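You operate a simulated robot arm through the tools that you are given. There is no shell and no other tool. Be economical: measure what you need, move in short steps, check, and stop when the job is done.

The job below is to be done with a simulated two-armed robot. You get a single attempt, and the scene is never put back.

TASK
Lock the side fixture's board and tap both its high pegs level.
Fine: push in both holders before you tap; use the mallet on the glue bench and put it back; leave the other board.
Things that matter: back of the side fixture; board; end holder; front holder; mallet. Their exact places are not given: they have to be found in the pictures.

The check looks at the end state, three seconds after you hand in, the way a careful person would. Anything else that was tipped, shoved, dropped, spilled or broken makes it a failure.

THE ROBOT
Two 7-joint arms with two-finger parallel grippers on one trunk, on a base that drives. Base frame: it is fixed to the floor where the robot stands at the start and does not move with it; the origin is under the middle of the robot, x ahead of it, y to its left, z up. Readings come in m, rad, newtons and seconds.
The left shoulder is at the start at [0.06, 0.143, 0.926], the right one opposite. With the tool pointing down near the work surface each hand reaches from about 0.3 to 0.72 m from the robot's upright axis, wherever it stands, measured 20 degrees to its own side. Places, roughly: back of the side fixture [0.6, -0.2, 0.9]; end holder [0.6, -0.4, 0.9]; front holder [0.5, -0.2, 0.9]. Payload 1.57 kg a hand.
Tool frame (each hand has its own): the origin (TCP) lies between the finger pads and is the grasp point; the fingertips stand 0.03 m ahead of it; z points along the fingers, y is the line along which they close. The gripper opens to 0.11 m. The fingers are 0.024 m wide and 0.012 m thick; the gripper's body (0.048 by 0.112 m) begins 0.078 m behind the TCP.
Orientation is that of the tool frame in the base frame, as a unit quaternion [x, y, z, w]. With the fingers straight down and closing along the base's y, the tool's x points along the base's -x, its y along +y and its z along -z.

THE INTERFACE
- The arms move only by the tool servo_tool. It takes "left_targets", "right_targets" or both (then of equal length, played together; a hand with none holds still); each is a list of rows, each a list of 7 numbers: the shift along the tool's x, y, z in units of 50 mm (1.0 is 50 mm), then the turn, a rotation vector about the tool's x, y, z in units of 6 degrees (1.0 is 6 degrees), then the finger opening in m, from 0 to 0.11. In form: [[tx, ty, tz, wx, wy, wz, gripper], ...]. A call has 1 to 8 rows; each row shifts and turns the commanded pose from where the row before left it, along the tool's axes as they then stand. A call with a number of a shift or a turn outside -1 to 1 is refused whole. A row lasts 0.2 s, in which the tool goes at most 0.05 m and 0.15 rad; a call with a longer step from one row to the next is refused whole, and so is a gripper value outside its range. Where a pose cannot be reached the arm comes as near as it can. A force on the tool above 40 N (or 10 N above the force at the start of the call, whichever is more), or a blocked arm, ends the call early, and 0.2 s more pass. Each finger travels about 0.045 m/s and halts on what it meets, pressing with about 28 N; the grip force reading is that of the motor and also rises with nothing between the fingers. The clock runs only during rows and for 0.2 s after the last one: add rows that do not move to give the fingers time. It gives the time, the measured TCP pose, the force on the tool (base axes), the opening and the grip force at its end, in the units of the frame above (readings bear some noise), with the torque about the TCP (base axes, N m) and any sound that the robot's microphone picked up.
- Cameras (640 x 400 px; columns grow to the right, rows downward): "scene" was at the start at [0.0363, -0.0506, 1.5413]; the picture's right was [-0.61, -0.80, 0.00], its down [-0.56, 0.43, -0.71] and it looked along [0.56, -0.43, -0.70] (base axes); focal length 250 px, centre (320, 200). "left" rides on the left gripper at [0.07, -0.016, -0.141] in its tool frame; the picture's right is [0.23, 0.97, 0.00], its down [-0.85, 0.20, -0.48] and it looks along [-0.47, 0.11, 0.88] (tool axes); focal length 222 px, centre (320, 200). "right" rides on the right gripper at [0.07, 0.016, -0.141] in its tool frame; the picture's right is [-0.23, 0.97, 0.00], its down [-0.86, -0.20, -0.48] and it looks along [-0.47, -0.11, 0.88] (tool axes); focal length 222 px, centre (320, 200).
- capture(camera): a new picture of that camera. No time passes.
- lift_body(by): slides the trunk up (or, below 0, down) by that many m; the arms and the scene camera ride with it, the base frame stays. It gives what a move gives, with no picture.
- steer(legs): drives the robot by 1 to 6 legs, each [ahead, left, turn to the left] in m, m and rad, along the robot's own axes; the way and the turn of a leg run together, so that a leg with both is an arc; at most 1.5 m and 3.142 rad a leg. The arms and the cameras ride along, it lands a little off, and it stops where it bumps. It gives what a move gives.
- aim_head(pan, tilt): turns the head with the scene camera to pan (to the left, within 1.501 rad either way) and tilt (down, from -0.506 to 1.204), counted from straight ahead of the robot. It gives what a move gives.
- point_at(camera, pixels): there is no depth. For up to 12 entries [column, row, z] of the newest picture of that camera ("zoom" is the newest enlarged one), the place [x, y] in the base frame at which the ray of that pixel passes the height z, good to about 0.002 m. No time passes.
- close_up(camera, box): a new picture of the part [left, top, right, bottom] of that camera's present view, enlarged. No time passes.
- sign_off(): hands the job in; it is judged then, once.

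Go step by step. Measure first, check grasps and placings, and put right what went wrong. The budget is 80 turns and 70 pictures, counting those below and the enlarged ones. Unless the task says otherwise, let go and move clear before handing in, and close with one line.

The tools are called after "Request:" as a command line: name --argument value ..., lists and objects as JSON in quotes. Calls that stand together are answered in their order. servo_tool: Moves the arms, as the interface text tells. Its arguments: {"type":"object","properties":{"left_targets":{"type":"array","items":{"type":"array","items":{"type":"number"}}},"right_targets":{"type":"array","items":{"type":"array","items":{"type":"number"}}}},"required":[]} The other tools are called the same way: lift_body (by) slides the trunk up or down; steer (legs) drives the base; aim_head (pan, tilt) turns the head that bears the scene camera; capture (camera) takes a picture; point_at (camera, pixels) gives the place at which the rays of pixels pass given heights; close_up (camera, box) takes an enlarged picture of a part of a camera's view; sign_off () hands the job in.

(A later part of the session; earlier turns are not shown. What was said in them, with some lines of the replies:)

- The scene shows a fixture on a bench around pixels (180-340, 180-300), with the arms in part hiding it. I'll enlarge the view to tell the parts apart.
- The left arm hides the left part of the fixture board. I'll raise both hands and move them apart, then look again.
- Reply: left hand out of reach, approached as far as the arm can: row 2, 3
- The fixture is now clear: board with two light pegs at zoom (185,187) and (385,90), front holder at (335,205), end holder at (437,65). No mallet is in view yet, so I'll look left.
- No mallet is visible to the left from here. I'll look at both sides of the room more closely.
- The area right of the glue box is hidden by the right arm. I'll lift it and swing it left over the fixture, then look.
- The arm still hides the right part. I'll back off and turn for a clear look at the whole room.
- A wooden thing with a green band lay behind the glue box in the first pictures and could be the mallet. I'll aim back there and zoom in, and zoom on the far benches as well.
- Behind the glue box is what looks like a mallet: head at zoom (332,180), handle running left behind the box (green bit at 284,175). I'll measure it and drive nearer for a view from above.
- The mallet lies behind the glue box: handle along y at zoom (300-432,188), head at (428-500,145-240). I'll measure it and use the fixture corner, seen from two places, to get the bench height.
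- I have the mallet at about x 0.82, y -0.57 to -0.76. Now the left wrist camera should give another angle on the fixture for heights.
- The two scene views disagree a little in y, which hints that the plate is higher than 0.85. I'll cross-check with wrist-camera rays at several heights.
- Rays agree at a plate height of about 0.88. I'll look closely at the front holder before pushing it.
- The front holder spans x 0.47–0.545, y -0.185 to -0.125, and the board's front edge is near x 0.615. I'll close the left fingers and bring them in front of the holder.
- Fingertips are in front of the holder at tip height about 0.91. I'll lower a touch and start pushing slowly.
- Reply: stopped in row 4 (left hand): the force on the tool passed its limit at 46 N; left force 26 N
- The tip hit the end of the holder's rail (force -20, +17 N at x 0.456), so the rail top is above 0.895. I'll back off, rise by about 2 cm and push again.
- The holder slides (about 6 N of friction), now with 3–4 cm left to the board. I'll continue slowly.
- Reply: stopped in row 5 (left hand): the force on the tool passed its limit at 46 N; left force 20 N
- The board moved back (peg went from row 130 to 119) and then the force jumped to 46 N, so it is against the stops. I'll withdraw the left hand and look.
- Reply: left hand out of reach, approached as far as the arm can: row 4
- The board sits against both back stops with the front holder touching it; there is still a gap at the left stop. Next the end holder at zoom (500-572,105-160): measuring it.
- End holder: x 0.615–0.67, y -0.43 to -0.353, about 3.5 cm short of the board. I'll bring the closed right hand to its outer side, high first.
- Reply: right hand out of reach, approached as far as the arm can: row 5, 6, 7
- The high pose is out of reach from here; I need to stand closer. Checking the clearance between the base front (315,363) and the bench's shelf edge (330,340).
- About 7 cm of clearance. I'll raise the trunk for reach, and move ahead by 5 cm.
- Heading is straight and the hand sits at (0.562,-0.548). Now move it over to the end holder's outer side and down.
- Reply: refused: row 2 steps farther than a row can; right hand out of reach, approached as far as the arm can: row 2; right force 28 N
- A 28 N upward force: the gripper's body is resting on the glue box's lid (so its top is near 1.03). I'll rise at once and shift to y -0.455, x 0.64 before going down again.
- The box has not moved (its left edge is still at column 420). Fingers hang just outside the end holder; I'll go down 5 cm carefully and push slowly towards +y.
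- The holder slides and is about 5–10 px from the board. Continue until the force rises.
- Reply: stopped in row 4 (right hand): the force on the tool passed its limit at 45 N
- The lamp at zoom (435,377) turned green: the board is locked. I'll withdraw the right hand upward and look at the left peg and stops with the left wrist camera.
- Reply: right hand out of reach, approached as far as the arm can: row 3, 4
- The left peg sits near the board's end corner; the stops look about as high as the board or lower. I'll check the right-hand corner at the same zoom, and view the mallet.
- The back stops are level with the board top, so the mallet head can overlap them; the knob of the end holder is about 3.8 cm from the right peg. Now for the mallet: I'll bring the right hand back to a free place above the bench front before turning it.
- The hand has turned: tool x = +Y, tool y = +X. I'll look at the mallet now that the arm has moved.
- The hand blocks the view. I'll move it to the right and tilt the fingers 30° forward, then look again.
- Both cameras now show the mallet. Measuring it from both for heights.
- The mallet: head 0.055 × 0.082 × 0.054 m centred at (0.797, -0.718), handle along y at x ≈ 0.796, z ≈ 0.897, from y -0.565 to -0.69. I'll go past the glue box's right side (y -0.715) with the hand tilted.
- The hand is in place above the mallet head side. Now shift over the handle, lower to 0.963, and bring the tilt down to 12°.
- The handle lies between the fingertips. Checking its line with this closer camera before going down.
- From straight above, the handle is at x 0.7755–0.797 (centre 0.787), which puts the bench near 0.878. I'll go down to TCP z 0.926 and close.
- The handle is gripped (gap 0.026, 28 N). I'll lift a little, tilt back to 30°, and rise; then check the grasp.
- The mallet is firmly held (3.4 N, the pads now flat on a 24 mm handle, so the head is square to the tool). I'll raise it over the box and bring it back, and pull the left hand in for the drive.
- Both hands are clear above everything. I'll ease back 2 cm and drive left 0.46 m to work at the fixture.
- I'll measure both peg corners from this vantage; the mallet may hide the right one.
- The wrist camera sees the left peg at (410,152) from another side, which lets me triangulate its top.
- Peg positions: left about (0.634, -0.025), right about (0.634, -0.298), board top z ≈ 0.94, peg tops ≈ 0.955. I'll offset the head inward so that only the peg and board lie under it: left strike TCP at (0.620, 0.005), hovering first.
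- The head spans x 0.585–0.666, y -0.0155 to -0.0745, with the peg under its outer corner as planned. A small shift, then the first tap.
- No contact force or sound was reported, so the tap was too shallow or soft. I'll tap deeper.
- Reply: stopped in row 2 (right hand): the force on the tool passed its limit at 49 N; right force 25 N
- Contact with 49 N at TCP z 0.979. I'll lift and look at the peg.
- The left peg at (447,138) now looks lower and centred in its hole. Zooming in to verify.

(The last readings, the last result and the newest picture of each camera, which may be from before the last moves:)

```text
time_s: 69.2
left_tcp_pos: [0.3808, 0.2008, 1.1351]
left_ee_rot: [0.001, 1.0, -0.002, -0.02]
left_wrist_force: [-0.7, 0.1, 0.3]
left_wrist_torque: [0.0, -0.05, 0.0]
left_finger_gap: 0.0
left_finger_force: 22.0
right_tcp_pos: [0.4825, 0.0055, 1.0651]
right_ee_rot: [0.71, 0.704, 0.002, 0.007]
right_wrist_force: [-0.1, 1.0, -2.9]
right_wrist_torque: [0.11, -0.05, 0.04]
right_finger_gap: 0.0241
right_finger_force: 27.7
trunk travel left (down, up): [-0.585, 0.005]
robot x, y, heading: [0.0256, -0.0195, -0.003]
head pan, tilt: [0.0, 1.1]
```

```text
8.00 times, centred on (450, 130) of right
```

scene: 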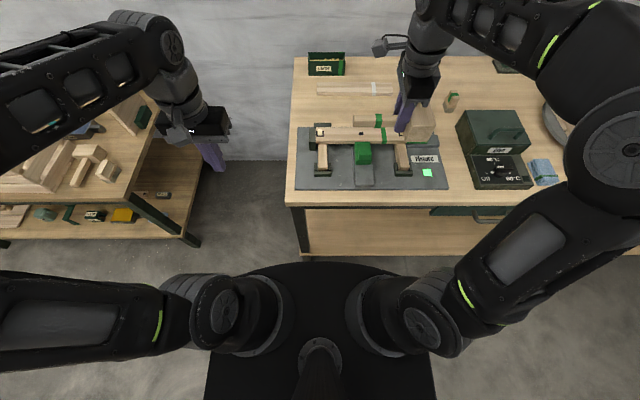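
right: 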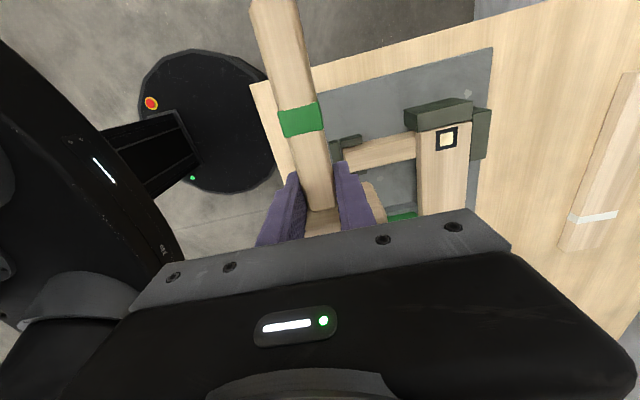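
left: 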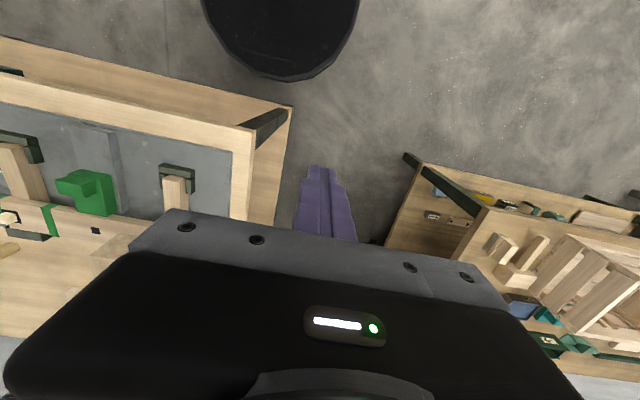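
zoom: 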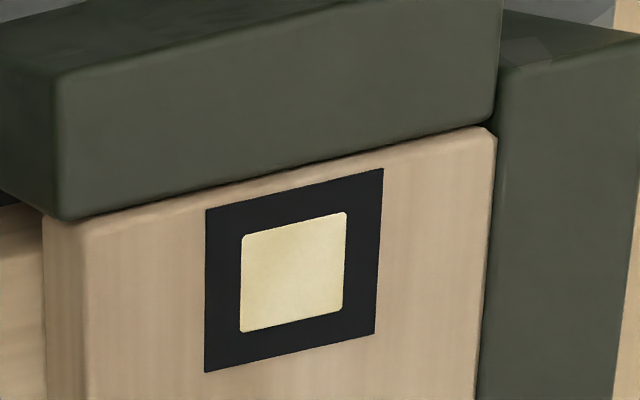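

The left peg is flush: no side faces show and it fills its hole centre. Now carry the mallet over to hover at the right peg (TCP about (0.620, -0.233)).

Request:
servo_tool --right_targets '[[-0.955, 0, 0, 0, 0, 0, 0], [-0.955, 0, 0, 0, 0, 0, 0], [-0.955, 0, 0, 0, 0, 0, 0], [-0.955, 0, 0, 0, 0, 0, 0], [-0.955, 0, 0, 0, 0, 0, 0], [0, 0.917, 0.2, 0, 0, 0, 0], [0, 0.917, 0.2, 0, 0, 0, 0], [0, 0.917, 0.2, 0, 0, 0, 0]]'

Request:
close_up --camera "scene" --box '[340, 85, 460, 160]'

```text
time_s: 71.0
left_tcp_pos: [0.3844, 0.2002, 1.1347]
left_ee_rot: [0.002, 1.0, -0.002, -0.022]
left_wrist_force: [0.2, 0.2, 0.4]
left_wrist_torque: [0.02, 0.03, 0.0]
left_finger_gap: 0.0
left_finger_force: 21.0
right_tcp_pos: [0.6232, -0.2352, 1.0355]
right_ee_rot: [0.71, 0.705, 0.0, 0.007]
right_wrist_force: [-0.1, -0.5, -3.8]
right_wrist_torque: [0.12, 0.04, -0.05]
right_finger_gap: 0.0239
right_finger_force: 28.3
trunk travel left (down, up): [-0.585, 0.005]
robot x, y, heading: [0.0275, -0.0206, -0.01]
head pan, tilt: [0.0, 1.1]
```

```text
5.33 times, centred on (400, 122) of scene
```

zoom: 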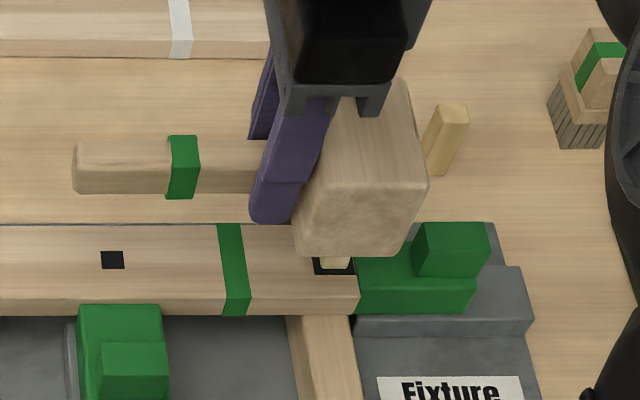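

Request:
point_at --camera "zoom" --pixels '[[298, 252, 0.9885], [405, 253, 0.9885], [427, 185, 0.9885], [313, 275, 0.94], [355, 274, 0.94], [359, 300, 0.94], [415, 275, 0.955], [360, 313, 0.92], [335, 262, 0.953]]'

```text
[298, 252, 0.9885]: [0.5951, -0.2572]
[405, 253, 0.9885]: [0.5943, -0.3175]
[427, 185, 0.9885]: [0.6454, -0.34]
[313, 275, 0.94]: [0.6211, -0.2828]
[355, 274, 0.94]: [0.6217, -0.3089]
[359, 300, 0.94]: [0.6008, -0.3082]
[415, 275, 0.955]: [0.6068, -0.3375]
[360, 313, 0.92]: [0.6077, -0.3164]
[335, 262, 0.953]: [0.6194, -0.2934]
```

The head covers the peg (hole y -0.283 to -0.309) and clears the knob at -0.3375. Tapping.

Request:
servo_tool --right_targets '[[0.05, 0, 0, 0, 0, 0, 0], [0, 0, 0.9, 0, 0, 0, 0], [0, 0, 0.26, 0, 0, 0, 0]]'

Request:
servo_tool --right_targets '[[0, 0, -0.9, 0, 0, 0, 0], [0, -0.9, -0.3, 0, 0, 0, 0], [0, -0.9, -0.3, 0, 0, 0, 0], [0, -0.9, -0.3, 0, 0, 0, 0]]'

Request:
close_up --camera "scene" --box '[360, 95, 440, 145]'

```text
time_s: 71.8
left_tcp_pos: [0.3837, 0.2011, 1.1358]
left_ee_rot: [0.001, 1.0, -0.002, -0.021]
left_wrist_force: [0.7, 0.3, 0.4]
left_wrist_torque: [0.03, -0.03, -0.03]
left_finger_gap: 0.0
left_finger_force: 21.1
right_tcp_pos: [0.6225, -0.2328, 0.9794]
right_ee_rot: [0.711, 0.704, 0.0, 0.006]
right_wrist_force: [-0.2, 0.2, -3.0]
right_wrist_torque: [0.12, 0.0, 0.02]
right_finger_gap: 0.0235
right_finger_force: 27.6
trunk travel left (down, up): [-0.585, 0.005]
robot x, y, heading: [0.0304, -0.0214, -0.005]
head pan, tilt: [0.0, 1.1]
```

```text
time_s: 72.8
left_tcp_pos: [0.3818, 0.2008, 1.1371]
left_ee_rot: [0.002, 1.0, -0.001, -0.019]
left_wrist_force: [-0.6, 0.4, 0.3]
left_wrist_torque: [0.01, -0.06, 0.0]
left_finger_gap: 0.0
left_finger_force: 21.6
right_tcp_pos: [0.4829, -0.2339, 1.0695]
right_ee_rot: [0.709, 0.705, 0.002, 0.008]
right_wrist_force: [-0.3, 0.2, -3.3]
right_wrist_torque: [0.13, -0.03, -0.01]
right_finger_gap: 0.0237
right_finger_force: 27.8
trunk travel left (down, up): [-0.585, 0.005]
robot x, y, heading: [0.0221, -0.0162, -0.001]
head pan, tilt: [0.0, 1.1]
```

```text
8.00 times, centred on (400, 120) of scene
```

zoom: 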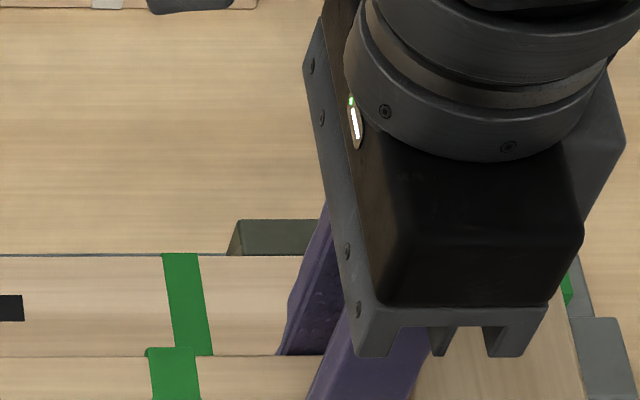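

At z 0.979 there was no residual force this time; the scene view is blocked, so I'll check the right peg with the wrist camera.

Request:
close_up --camera "right" --box '[400, 110, 512, 180]'

```text
5.71 times, centred on (456, 145) of right
```

zoom: 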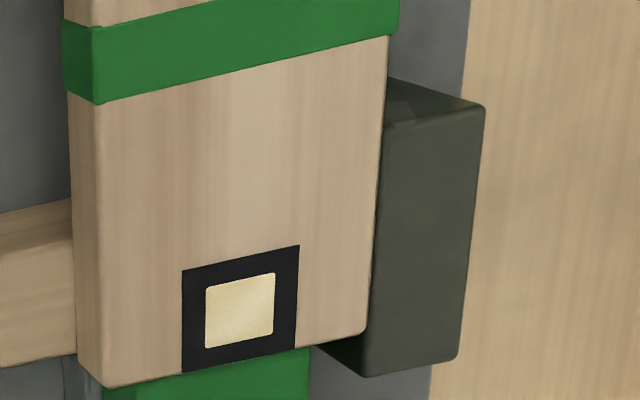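

The right peg looks flush too (peg/hole ratio as on the left, no side faces). Since no board contact was felt, I'll give one more tap slightly deeper to make sure it is level.

Request:
servo_tool --right_targets '[[0, 0.9, 0.2, 0, 0, 0, 0], [0, 0.9, 0.2, 0, 0, 0, 0], [0, 0.97, 0.2, 0, 0, 0, 0], [0, 0, 0.9, 0, 0, 0, 0], [0, 0, 0.4, 0, 0, 0, 0]]'

Request:
servo_tool --right_targets '[[0, 0, -0.9, 0, 0, 0, 0], [0, -0.9, -0.3, 0, 0, 0, 0], [0, -0.9, -0.3, 0, 0, 0, 0], [0, -0.9, -0.3, 0, 0, 0, 0]]'

Request:
close_up --camera "right" --box '[400, 110, 512, 180]'

```text
time_s: 74.0
left_tcp_pos: [0.3806, 0.2016, 1.137]
left_ee_rot: [0.002, 1.0, -0.001, -0.02]
left_wrist_force: [-0.4, 0.2, -0.6]
left_wrist_torque: [-0.01, -0.03, 0.0]
left_finger_gap: 0.0
left_finger_force: 21.5
right_tcp_pos: [0.6272, -0.2345, 0.9782]
right_ee_rot: [0.71, 0.704, 0.004, 0.01]
right_wrist_force: [-0.4, -2.3, 20.3]
right_wrist_torque: [-0.28, 0.54, 0.06]
right_finger_gap: 0.0237
right_finger_force: 28.2
trunk travel left (down, up): [-0.585, 0.005]
robot x, y, heading: [0.0258, -0.0214, -0.004]
head pan, tilt: [0.0, 1.1]
```

```text
time_s: 75.0
left_tcp_pos: [0.3817, 0.1991, 1.1369]
left_ee_rot: [0.003, 1.0, -0.001, -0.019]
left_wrist_force: [-0.4, -0.4, 0.7]
left_wrist_torque: [0.0, -0.04, -0.01]
left_finger_gap: 0.0
left_finger_force: 21.3
right_tcp_pos: [0.4887, -0.2312, 1.0625]
right_ee_rot: [0.71, 0.704, 0.001, 0.008]
right_wrist_force: [-0.4, 0.3, -3.7]
right_wrist_torque: [0.14, -0.05, 0.01]
right_finger_gap: 0.0237
right_finger_force: 27.9
trunk travel left (down, up): [-0.585, 0.005]
robot x, y, heading: [0.0281, -0.0233, -0.002]
head pan, tilt: [0.0, 1.1]
```

```text
5.71 times, centred on (456, 145) of right
```

zoom: 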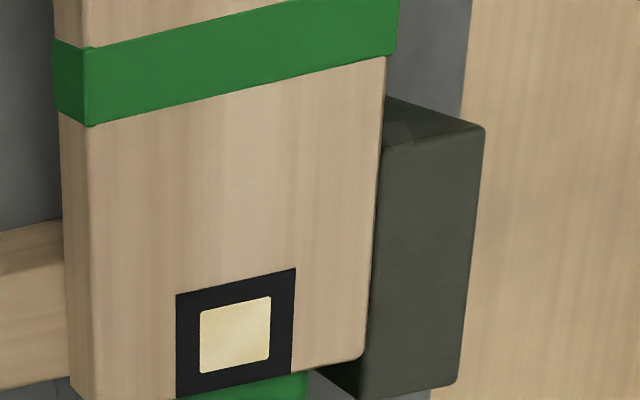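

Board contact felt (20 N) at 0.978, and both pegs are flush. Now back: raise the mallet and drive right to the glue box position.

Request:
servo_tool --right_targets '[[0, 0, -0.8, 0, 0, 0, 0], [0, 0.3, -0.75, 0, 0, 0, 0], [0, 0, 0, 0, 0, 0, 0]]'

Request:
steer --legs '[[0, -0.46, 0.006], [0.02, 0, 0]]'

Request:
capture --camera "scene"

```text
time_s: 75.8
left_tcp_pos: [0.3831, 0.2001, 1.1359]
left_ee_rot: [0.001, 1.0, -0.001, -0.02]
left_wrist_force: [-0.3, 0.5, -0.2]
left_wrist_torque: [0.02, 0.0, -0.02]
left_finger_gap: 0.0
left_finger_force: 21.5
right_tcp_pos: [0.5042, -0.2322, 1.1389]
right_ee_rot: [0.71, 0.704, 0.0, 0.006]
right_wrist_force: [0.2, 0.1, -3.4]
right_wrist_torque: [0.15, -0.01, 0.0]
right_finger_gap: 0.0236
right_finger_force: 27.5
trunk travel left (down, up): [-0.585, 0.005]
robot x, y, heading: [0.0303, -0.0222, -0.009]
head pan, tilt: [0.0, 1.1]
```

```text
time_s: 79.0
left_tcp_pos: [0.4034, -0.2644, 1.1365]
left_ee_rot: [0.001, 1.0, -0.002, -0.021]
left_wrist_force: [0.1, 0.1, -0.5]
left_wrist_torque: [0.03, 0.02, 0.02]
left_finger_gap: 0.0001
left_finger_force: 21.2
right_tcp_pos: [0.5225, -0.6959, 1.1385]
right_ee_rot: [0.709, 0.706, 0.001, 0.006]
right_wrist_force: [0.6, 0.2, -2.9]
right_wrist_torque: [0.16, 0.07, 0.0]
right_finger_gap: 0.0234
right_finger_force: 28.2
trunk travel left (down, up): [-0.585, 0.005]
robot x, y, heading: [0.0491, -0.4863, 0.001]
head pan, tilt: [0.0, 1.1]
```

```text
5 pictures are left
```

scene: 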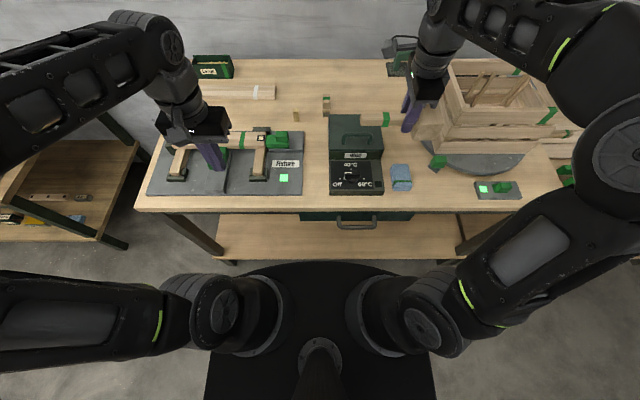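

All is as before: robot at (0.049,-0.486), mallet over the heater at z 1.139. I'll reverse the path: shift, tilt 30°, go over the box and down behind it.

Request:
servo_tool --right_targets '[[0.44, 0, 0, 0, 0, 0, 0], [0, 0, 0, -1, 0, 0, 0], [0, 0, 0, -1, 0, 0, 0], [0, 0, 0, -1, 0, 0, 0], [0, 0, 0, -1, 0, 0, 0], [0, 0, 0, -1, 0, 0, 0], [0, 0, 0, 0, 0, 0, 0]]'

Request:
servo_tool --right_targets '[[0, 0.78, 0.45, 0, 0, 0, 0], [0, 0.78, 0.45, 0, 0, 0, 0], [0, 0.78, 0.45, 0, 0, 0, 0], [0, 0.78, 0.45, 0, 0, 0, 0], [0, 0.02, 0.763, 0, 0, 0, 0], [0, 0.02, 0.763, 0, 0, 0, 0], [0, 0.02, 0.763, 0, 0, 0, 0], [0, 0.02, 0.763, 0, 0, 0, 0]]'

```text
time_s: 80.5
left_tcp_pos: [0.4011, -0.2633, 1.136]
left_ee_rot: [0.0, 1.0, -0.002, -0.021]
left_wrist_force: [0.0, 0.1, -0.6]
left_wrist_torque: [-0.04, 0.0, 0.0]
left_finger_gap: 0.0
left_finger_force: 20.9
right_tcp_pos: [0.5232, -0.674, 1.1392]
right_ee_rot: [0.683, 0.681, 0.183, 0.191]
right_wrist_force: [0.0, -0.6, -3.1]
right_wrist_torque: [0.14, 0.02, 0.01]
right_finger_gap: 0.0238
right_finger_force: 28.1
trunk travel left (down, up): [-0.585, 0.005]
robot x, y, heading: [0.0452, -0.4859, -0.006]
head pan, tilt: [0.0, 1.1]
```

```text
time_s: 82.3
left_tcp_pos: [0.4013, -0.2639, 1.1362]
left_ee_rot: [0.001, 1.0, -0.002, -0.022]
left_wrist_force: [-0.5, -0.1, -0.3]
left_wrist_torque: [0.02, 0.01, 0.0]
left_finger_gap: 0.0001
left_finger_force: 21.8
right_tcp_pos: [0.7864, -0.6758, 1.0134]
right_ee_rot: [0.683, 0.68, 0.183, 0.191]
right_wrist_force: [0.3, -1.1, -2.8]
right_wrist_torque: [0.13, 0.05, 0.02]
right_finger_gap: 0.0238
right_finger_force: 28.4
trunk travel left (down, up): [-0.585, 0.005]
robot x, y, heading: [0.0458, -0.4882, -0.0]
head pan, tilt: [0.0, 1.1]
```

Matches the earlier path. Lower to about 0.953, ease the tilt to 12°.

Request:
servo_tool --right_targets '[[0.04, -0.34, 0.5, 0, 0, 0, 0], [0, -0.3, 0.52, 0, 0, 0, 0], [0, 0, 0, 1, 0, 0, 0], [0, 0, 0, 1, 0, 0, 0], [0, 0, 0, 1, 0, 0, 0], [0, 0, 0, 0, 0, 0, 0]]'

```text
time_s: 83.8
left_tcp_pos: [0.3996, -0.2652, 1.1363]
left_ee_rot: [0.001, 1.0, -0.001, -0.022]
left_wrist_force: [-0.5, 0.8, 0.0]
left_wrist_torque: [-0.02, 0.0, -0.01]
left_finger_gap: 0.0
left_finger_force: 21.2
right_tcp_pos: [0.7826, -0.6754, 0.9522]
right_ee_rot: [0.704, 0.702, 0.074, 0.081]
right_wrist_force: [0.0, 0.9, -3.0]
right_wrist_torque: [0.12, 0.04, 0.02]
right_finger_gap: 0.0239
right_finger_force: 27.8
trunk travel left (down, up): [-0.585, 0.005]
robot x, y, heading: [0.045, -0.488, -0.007]
head pan, tilt: [0.0, 1.1]
```

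Now lower gently until the mallet touches the bench.

Request:
servo_tool --right_targets '[[0.03, 0.0, 0.15, 0, 0, 0, 0], [0, -0.02, 0.12, 0, 0, 0, 0], [0, -0.02, 0.1, 0, 0, 0, 0], [0, -0.01, 0.08, 0, 0, 0, 0], [0, 0, 0, 0, 0, 0, 0]]'

Request:
capture --camera "right"

```text
time_s: 85.0
left_tcp_pos: [0.4004, -0.2646, 1.1361]
left_ee_rot: [0.001, 1.0, -0.002, -0.022]
left_wrist_force: [-0.4, 0.2, 0.8]
left_wrist_torque: [0.02, 0.0, 0.01]
left_finger_gap: 0.0
left_finger_force: 21.2
right_tcp_pos: [0.7856, -0.673, 0.9293]
right_ee_rot: [0.704, 0.702, 0.075, 0.08]
right_wrist_force: [0.2, 0.1, -3.4]
right_wrist_torque: [0.13, 0.0, 0.0]
right_finger_gap: 0.0237
right_finger_force: 27.9
trunk travel left (down, up): [-0.585, 0.005]
robot x, y, heading: [0.046, -0.4942, -0.003]
head pan, tilt: [0.0, 1.1]
```

```text
4 pictures are left
```

right: 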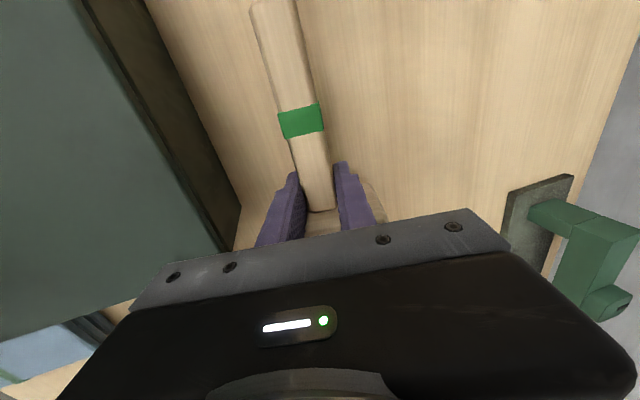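

No contact yet at 0.929. I'll go on down in small steps.

Request:
servo_tool --right_targets '[[0, -0.01, 0.06, 0, 0, 0, 0], [0, -0.01, 0.06, 0, 0, 0, 0], [0, 0, 0, 0, 0, 0, 0]]'

```text
time_s: 85.8
left_tcp_pos: [0.3993, -0.2639, 1.1369]
left_ee_rot: [0.001, 1.0, -0.002, -0.02]
left_wrist_force: [-0.4, -0.3, -0.1]
left_wrist_torque: [0.01, -0.01, 0.02]
left_finger_gap: 0.0001
left_finger_force: 21.4
right_tcp_pos: [0.7855, -0.6739, 0.9273]
right_ee_rot: [0.704, 0.701, 0.076, 0.083]
right_wrist_force: [1.4, 0.1, 14.9]
right_wrist_torque: [-0.16, 0.53, 0.03]
right_finger_gap: 0.0238
right_finger_force: 28.1
trunk travel left (down, up): [-0.585, 0.005]
robot x, y, heading: [0.0471, -0.4898, -0.003]
head pan, tilt: [0.0, 1.1]
```

It touched at 0.928 (15 N), at the same place as the pick-up. I'll ease the pressure and open the fingers slowly.

Request:
servo_tool --right_targets '[[0, 0, -0.06, 0, 0, 0, 0], [0, 0, 0, 0, 0, 0, 0.026], [0, 0, 0, 0, 0, 0, 0.03], [0, 0, 0, 0, 0, 0, 0.036], [0, 0, 0, 0, 0, 0, 0.045], [0, 0, 0, 0, 0, 0, 0.06], [0, 0, 0, 0, 0, 0, 0.06]]'

Request:
servo_tool --right_targets '[[0, 0.06, -0.4, 0, 0, 0, 0.06], [0, 0.06, -0.3, 0, 0, 0, 0.06], [0, 0, 0, -1, 0, 0, 0.06], [0, 0, 0, -1, 0, 0, 0.06], [0, 0, 0, -1, 0, 0, 0.06], [0, 0.3, -0.52, 0, 0, 0, 0.06], [0, 0.3, -0.52, 0, 0, 0, 0.06]]'

Request:
capture --camera "right"

```text
time_s: 87.3
left_tcp_pos: [0.4014, -0.2652, 1.1376]
left_ee_rot: [0.001, 1.0, -0.001, -0.021]
left_wrist_force: [0.4, 0.2, -1.0]
left_wrist_torque: [0.01, -0.01, 0.0]
left_finger_gap: 0.0001
left_finger_force: 21.2
right_tcp_pos: [0.7841, -0.6725, 0.9265]
right_ee_rot: [0.705, 0.701, 0.075, 0.081]
right_wrist_force: [0.3, 0.1, -0.6]
right_wrist_torque: [-0.02, 0.01, 0.02]
right_finger_gap: 0.0597
right_finger_force: 0.2
trunk travel left (down, up): [-0.585, 0.005]
robot x, y, heading: [0.0457, -0.4867, 0.002]
head pan, tilt: [0.0, 1.1]
```

```text
time_s: 89.0
left_tcp_pos: [0.3985, -0.2644, 1.1366]
left_ee_rot: [0.001, 1.0, -0.002, -0.021]
left_wrist_force: [-0.4, -0.5, -0.2]
left_wrist_torque: [0.0, -0.02, 0.07]
left_finger_gap: 0.0
left_finger_force: 20.9
right_tcp_pos: [0.7804, -0.6748, 1.0216]
right_ee_rot: [0.683, 0.681, 0.184, 0.191]
right_wrist_force: [-0.4, 1.1, -0.2]
right_wrist_torque: [0.02, 0.0, -0.01]
right_finger_gap: 0.0599
right_finger_force: 0.1
trunk travel left (down, up): [-0.585, 0.005]
robot x, y, heading: [0.046, -0.4863, -0.007]
head pan, tilt: [0.0, 1.1]
```

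```text
3 pictures are left
```

right: 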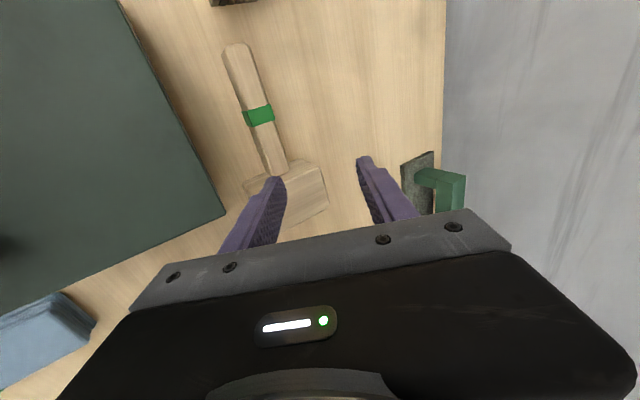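

The mallet lies flat in its place behind the box. I'll withdraw the hand up and back over the same path, then make a final check.

Request:
servo_tool --right_targets '[[0, -0.02, -0.763, 0, 0, 0, 0.06], [0, -0.02, -0.763, 0, 0, 0, 0.06], [0, -0.02, -0.763, 0, 0, 0, 0.06], [0, -0.02, -0.763, 0, 0, 0, 0.06], [0, -0.78, -0.45, 0, 0, 0, 0.06], [0, -0.78, -0.45, 0, 0, 0, 0.06], [0, -0.78, -0.45, 0, 0, 0, 0.06], [0, -0.78, -0.45, 0, 0, 0, 0.06]]'

Request:
steer --legs '[[-0.35, 0, 0]]'

Request:
aim_head --pan 0.0 --tilt 0.7

Request:
close_up --camera "scene" --box '[190, 130, 430, 280]'

```text
time_s: 90.8
left_tcp_pos: [0.3992, -0.2642, 1.1359]
left_ee_rot: [0.001, 1.0, -0.002, -0.02]
left_wrist_force: [-0.2, 0.4, 0.6]
left_wrist_torque: [-0.03, -0.06, 0.0]
left_finger_gap: 0.0
left_finger_force: 21.0
right_tcp_pos: [0.5194, -0.6716, 1.1494]
right_ee_rot: [0.683, 0.681, 0.183, 0.191]
right_wrist_force: [-0.4, -0.2, 0.5]
right_wrist_torque: [0.0, -0.02, 0.02]
right_finger_gap: 0.0601
right_finger_force: 0.0
trunk travel left (down, up): [-0.585, 0.005]
robot x, y, heading: [0.0435, -0.4885, 0.001]
head pan, tilt: [0.0, 1.1]
```

```text
time_s: 93.0
left_tcp_pos: [0.0555, -0.2634, 1.1366]
left_ee_rot: [0.002, 1.0, -0.002, -0.02]
left_wrist_force: [-0.4, -1.0, 1.5]
left_wrist_torque: [-0.01, -0.04, -0.02]
left_finger_gap: 0.0
left_finger_force: 21.7
right_tcp_pos: [0.1769, -0.6698, 1.1496]
right_ee_rot: [0.684, 0.68, 0.183, 0.191]
right_wrist_force: [-1.0, 0.2, -0.6]
right_wrist_torque: [-0.02, -0.05, 0.02]
right_finger_gap: 0.0599
right_finger_force: 0.0
trunk travel left (down, up): [-0.585, 0.005]
robot x, y, heading: [-0.2999, -0.4858, -0.001]
head pan, tilt: [0.0, 1.1]
```

```text
time_s: 93.9
left_tcp_pos: [0.0569, -0.2641, 1.1357]
left_ee_rot: [0.002, 1.0, -0.001, -0.021]
left_wrist_force: [1.0, 0.5, 0.3]
left_wrist_torque: [0.0, 0.01, 0.0]
left_finger_gap: 0.0
left_finger_force: 21.5
right_tcp_pos: [0.1789, -0.6703, 1.1488]
right_ee_rot: [0.684, 0.68, 0.184, 0.191]
right_wrist_force: [0.2, -0.6, -0.2]
right_wrist_torque: [-0.02, 0.03, -0.01]
right_finger_gap: 0.0603
right_finger_force: 0.0
trunk travel left (down, up): [-0.585, 0.005]
robot x, y, heading: [-0.2981, -0.4835, -0.004]
head pan, tilt: [0.0, 0.7]
```

```text
2.67 times, centred on (310, 205) of scene
```

zoom: 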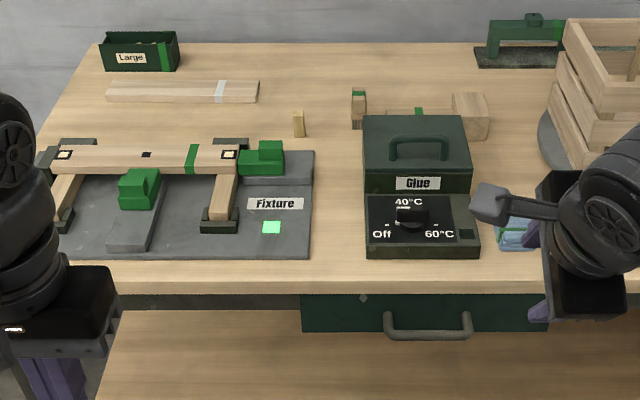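

The lamp at (271,227) is green, both holders touch the board, both pegs at (65,154) and (229,154) are flush, the mallet is back behind the glue box, and the other board is untouched. Handing in.

Request:
sign_off

```text
The job is handed in.
```

The side fixture's board is locked, with both holders pushed in and the lamp green. Both pegs look flush with the board, the mallet is back behind the glue box, and the other board was left alone.
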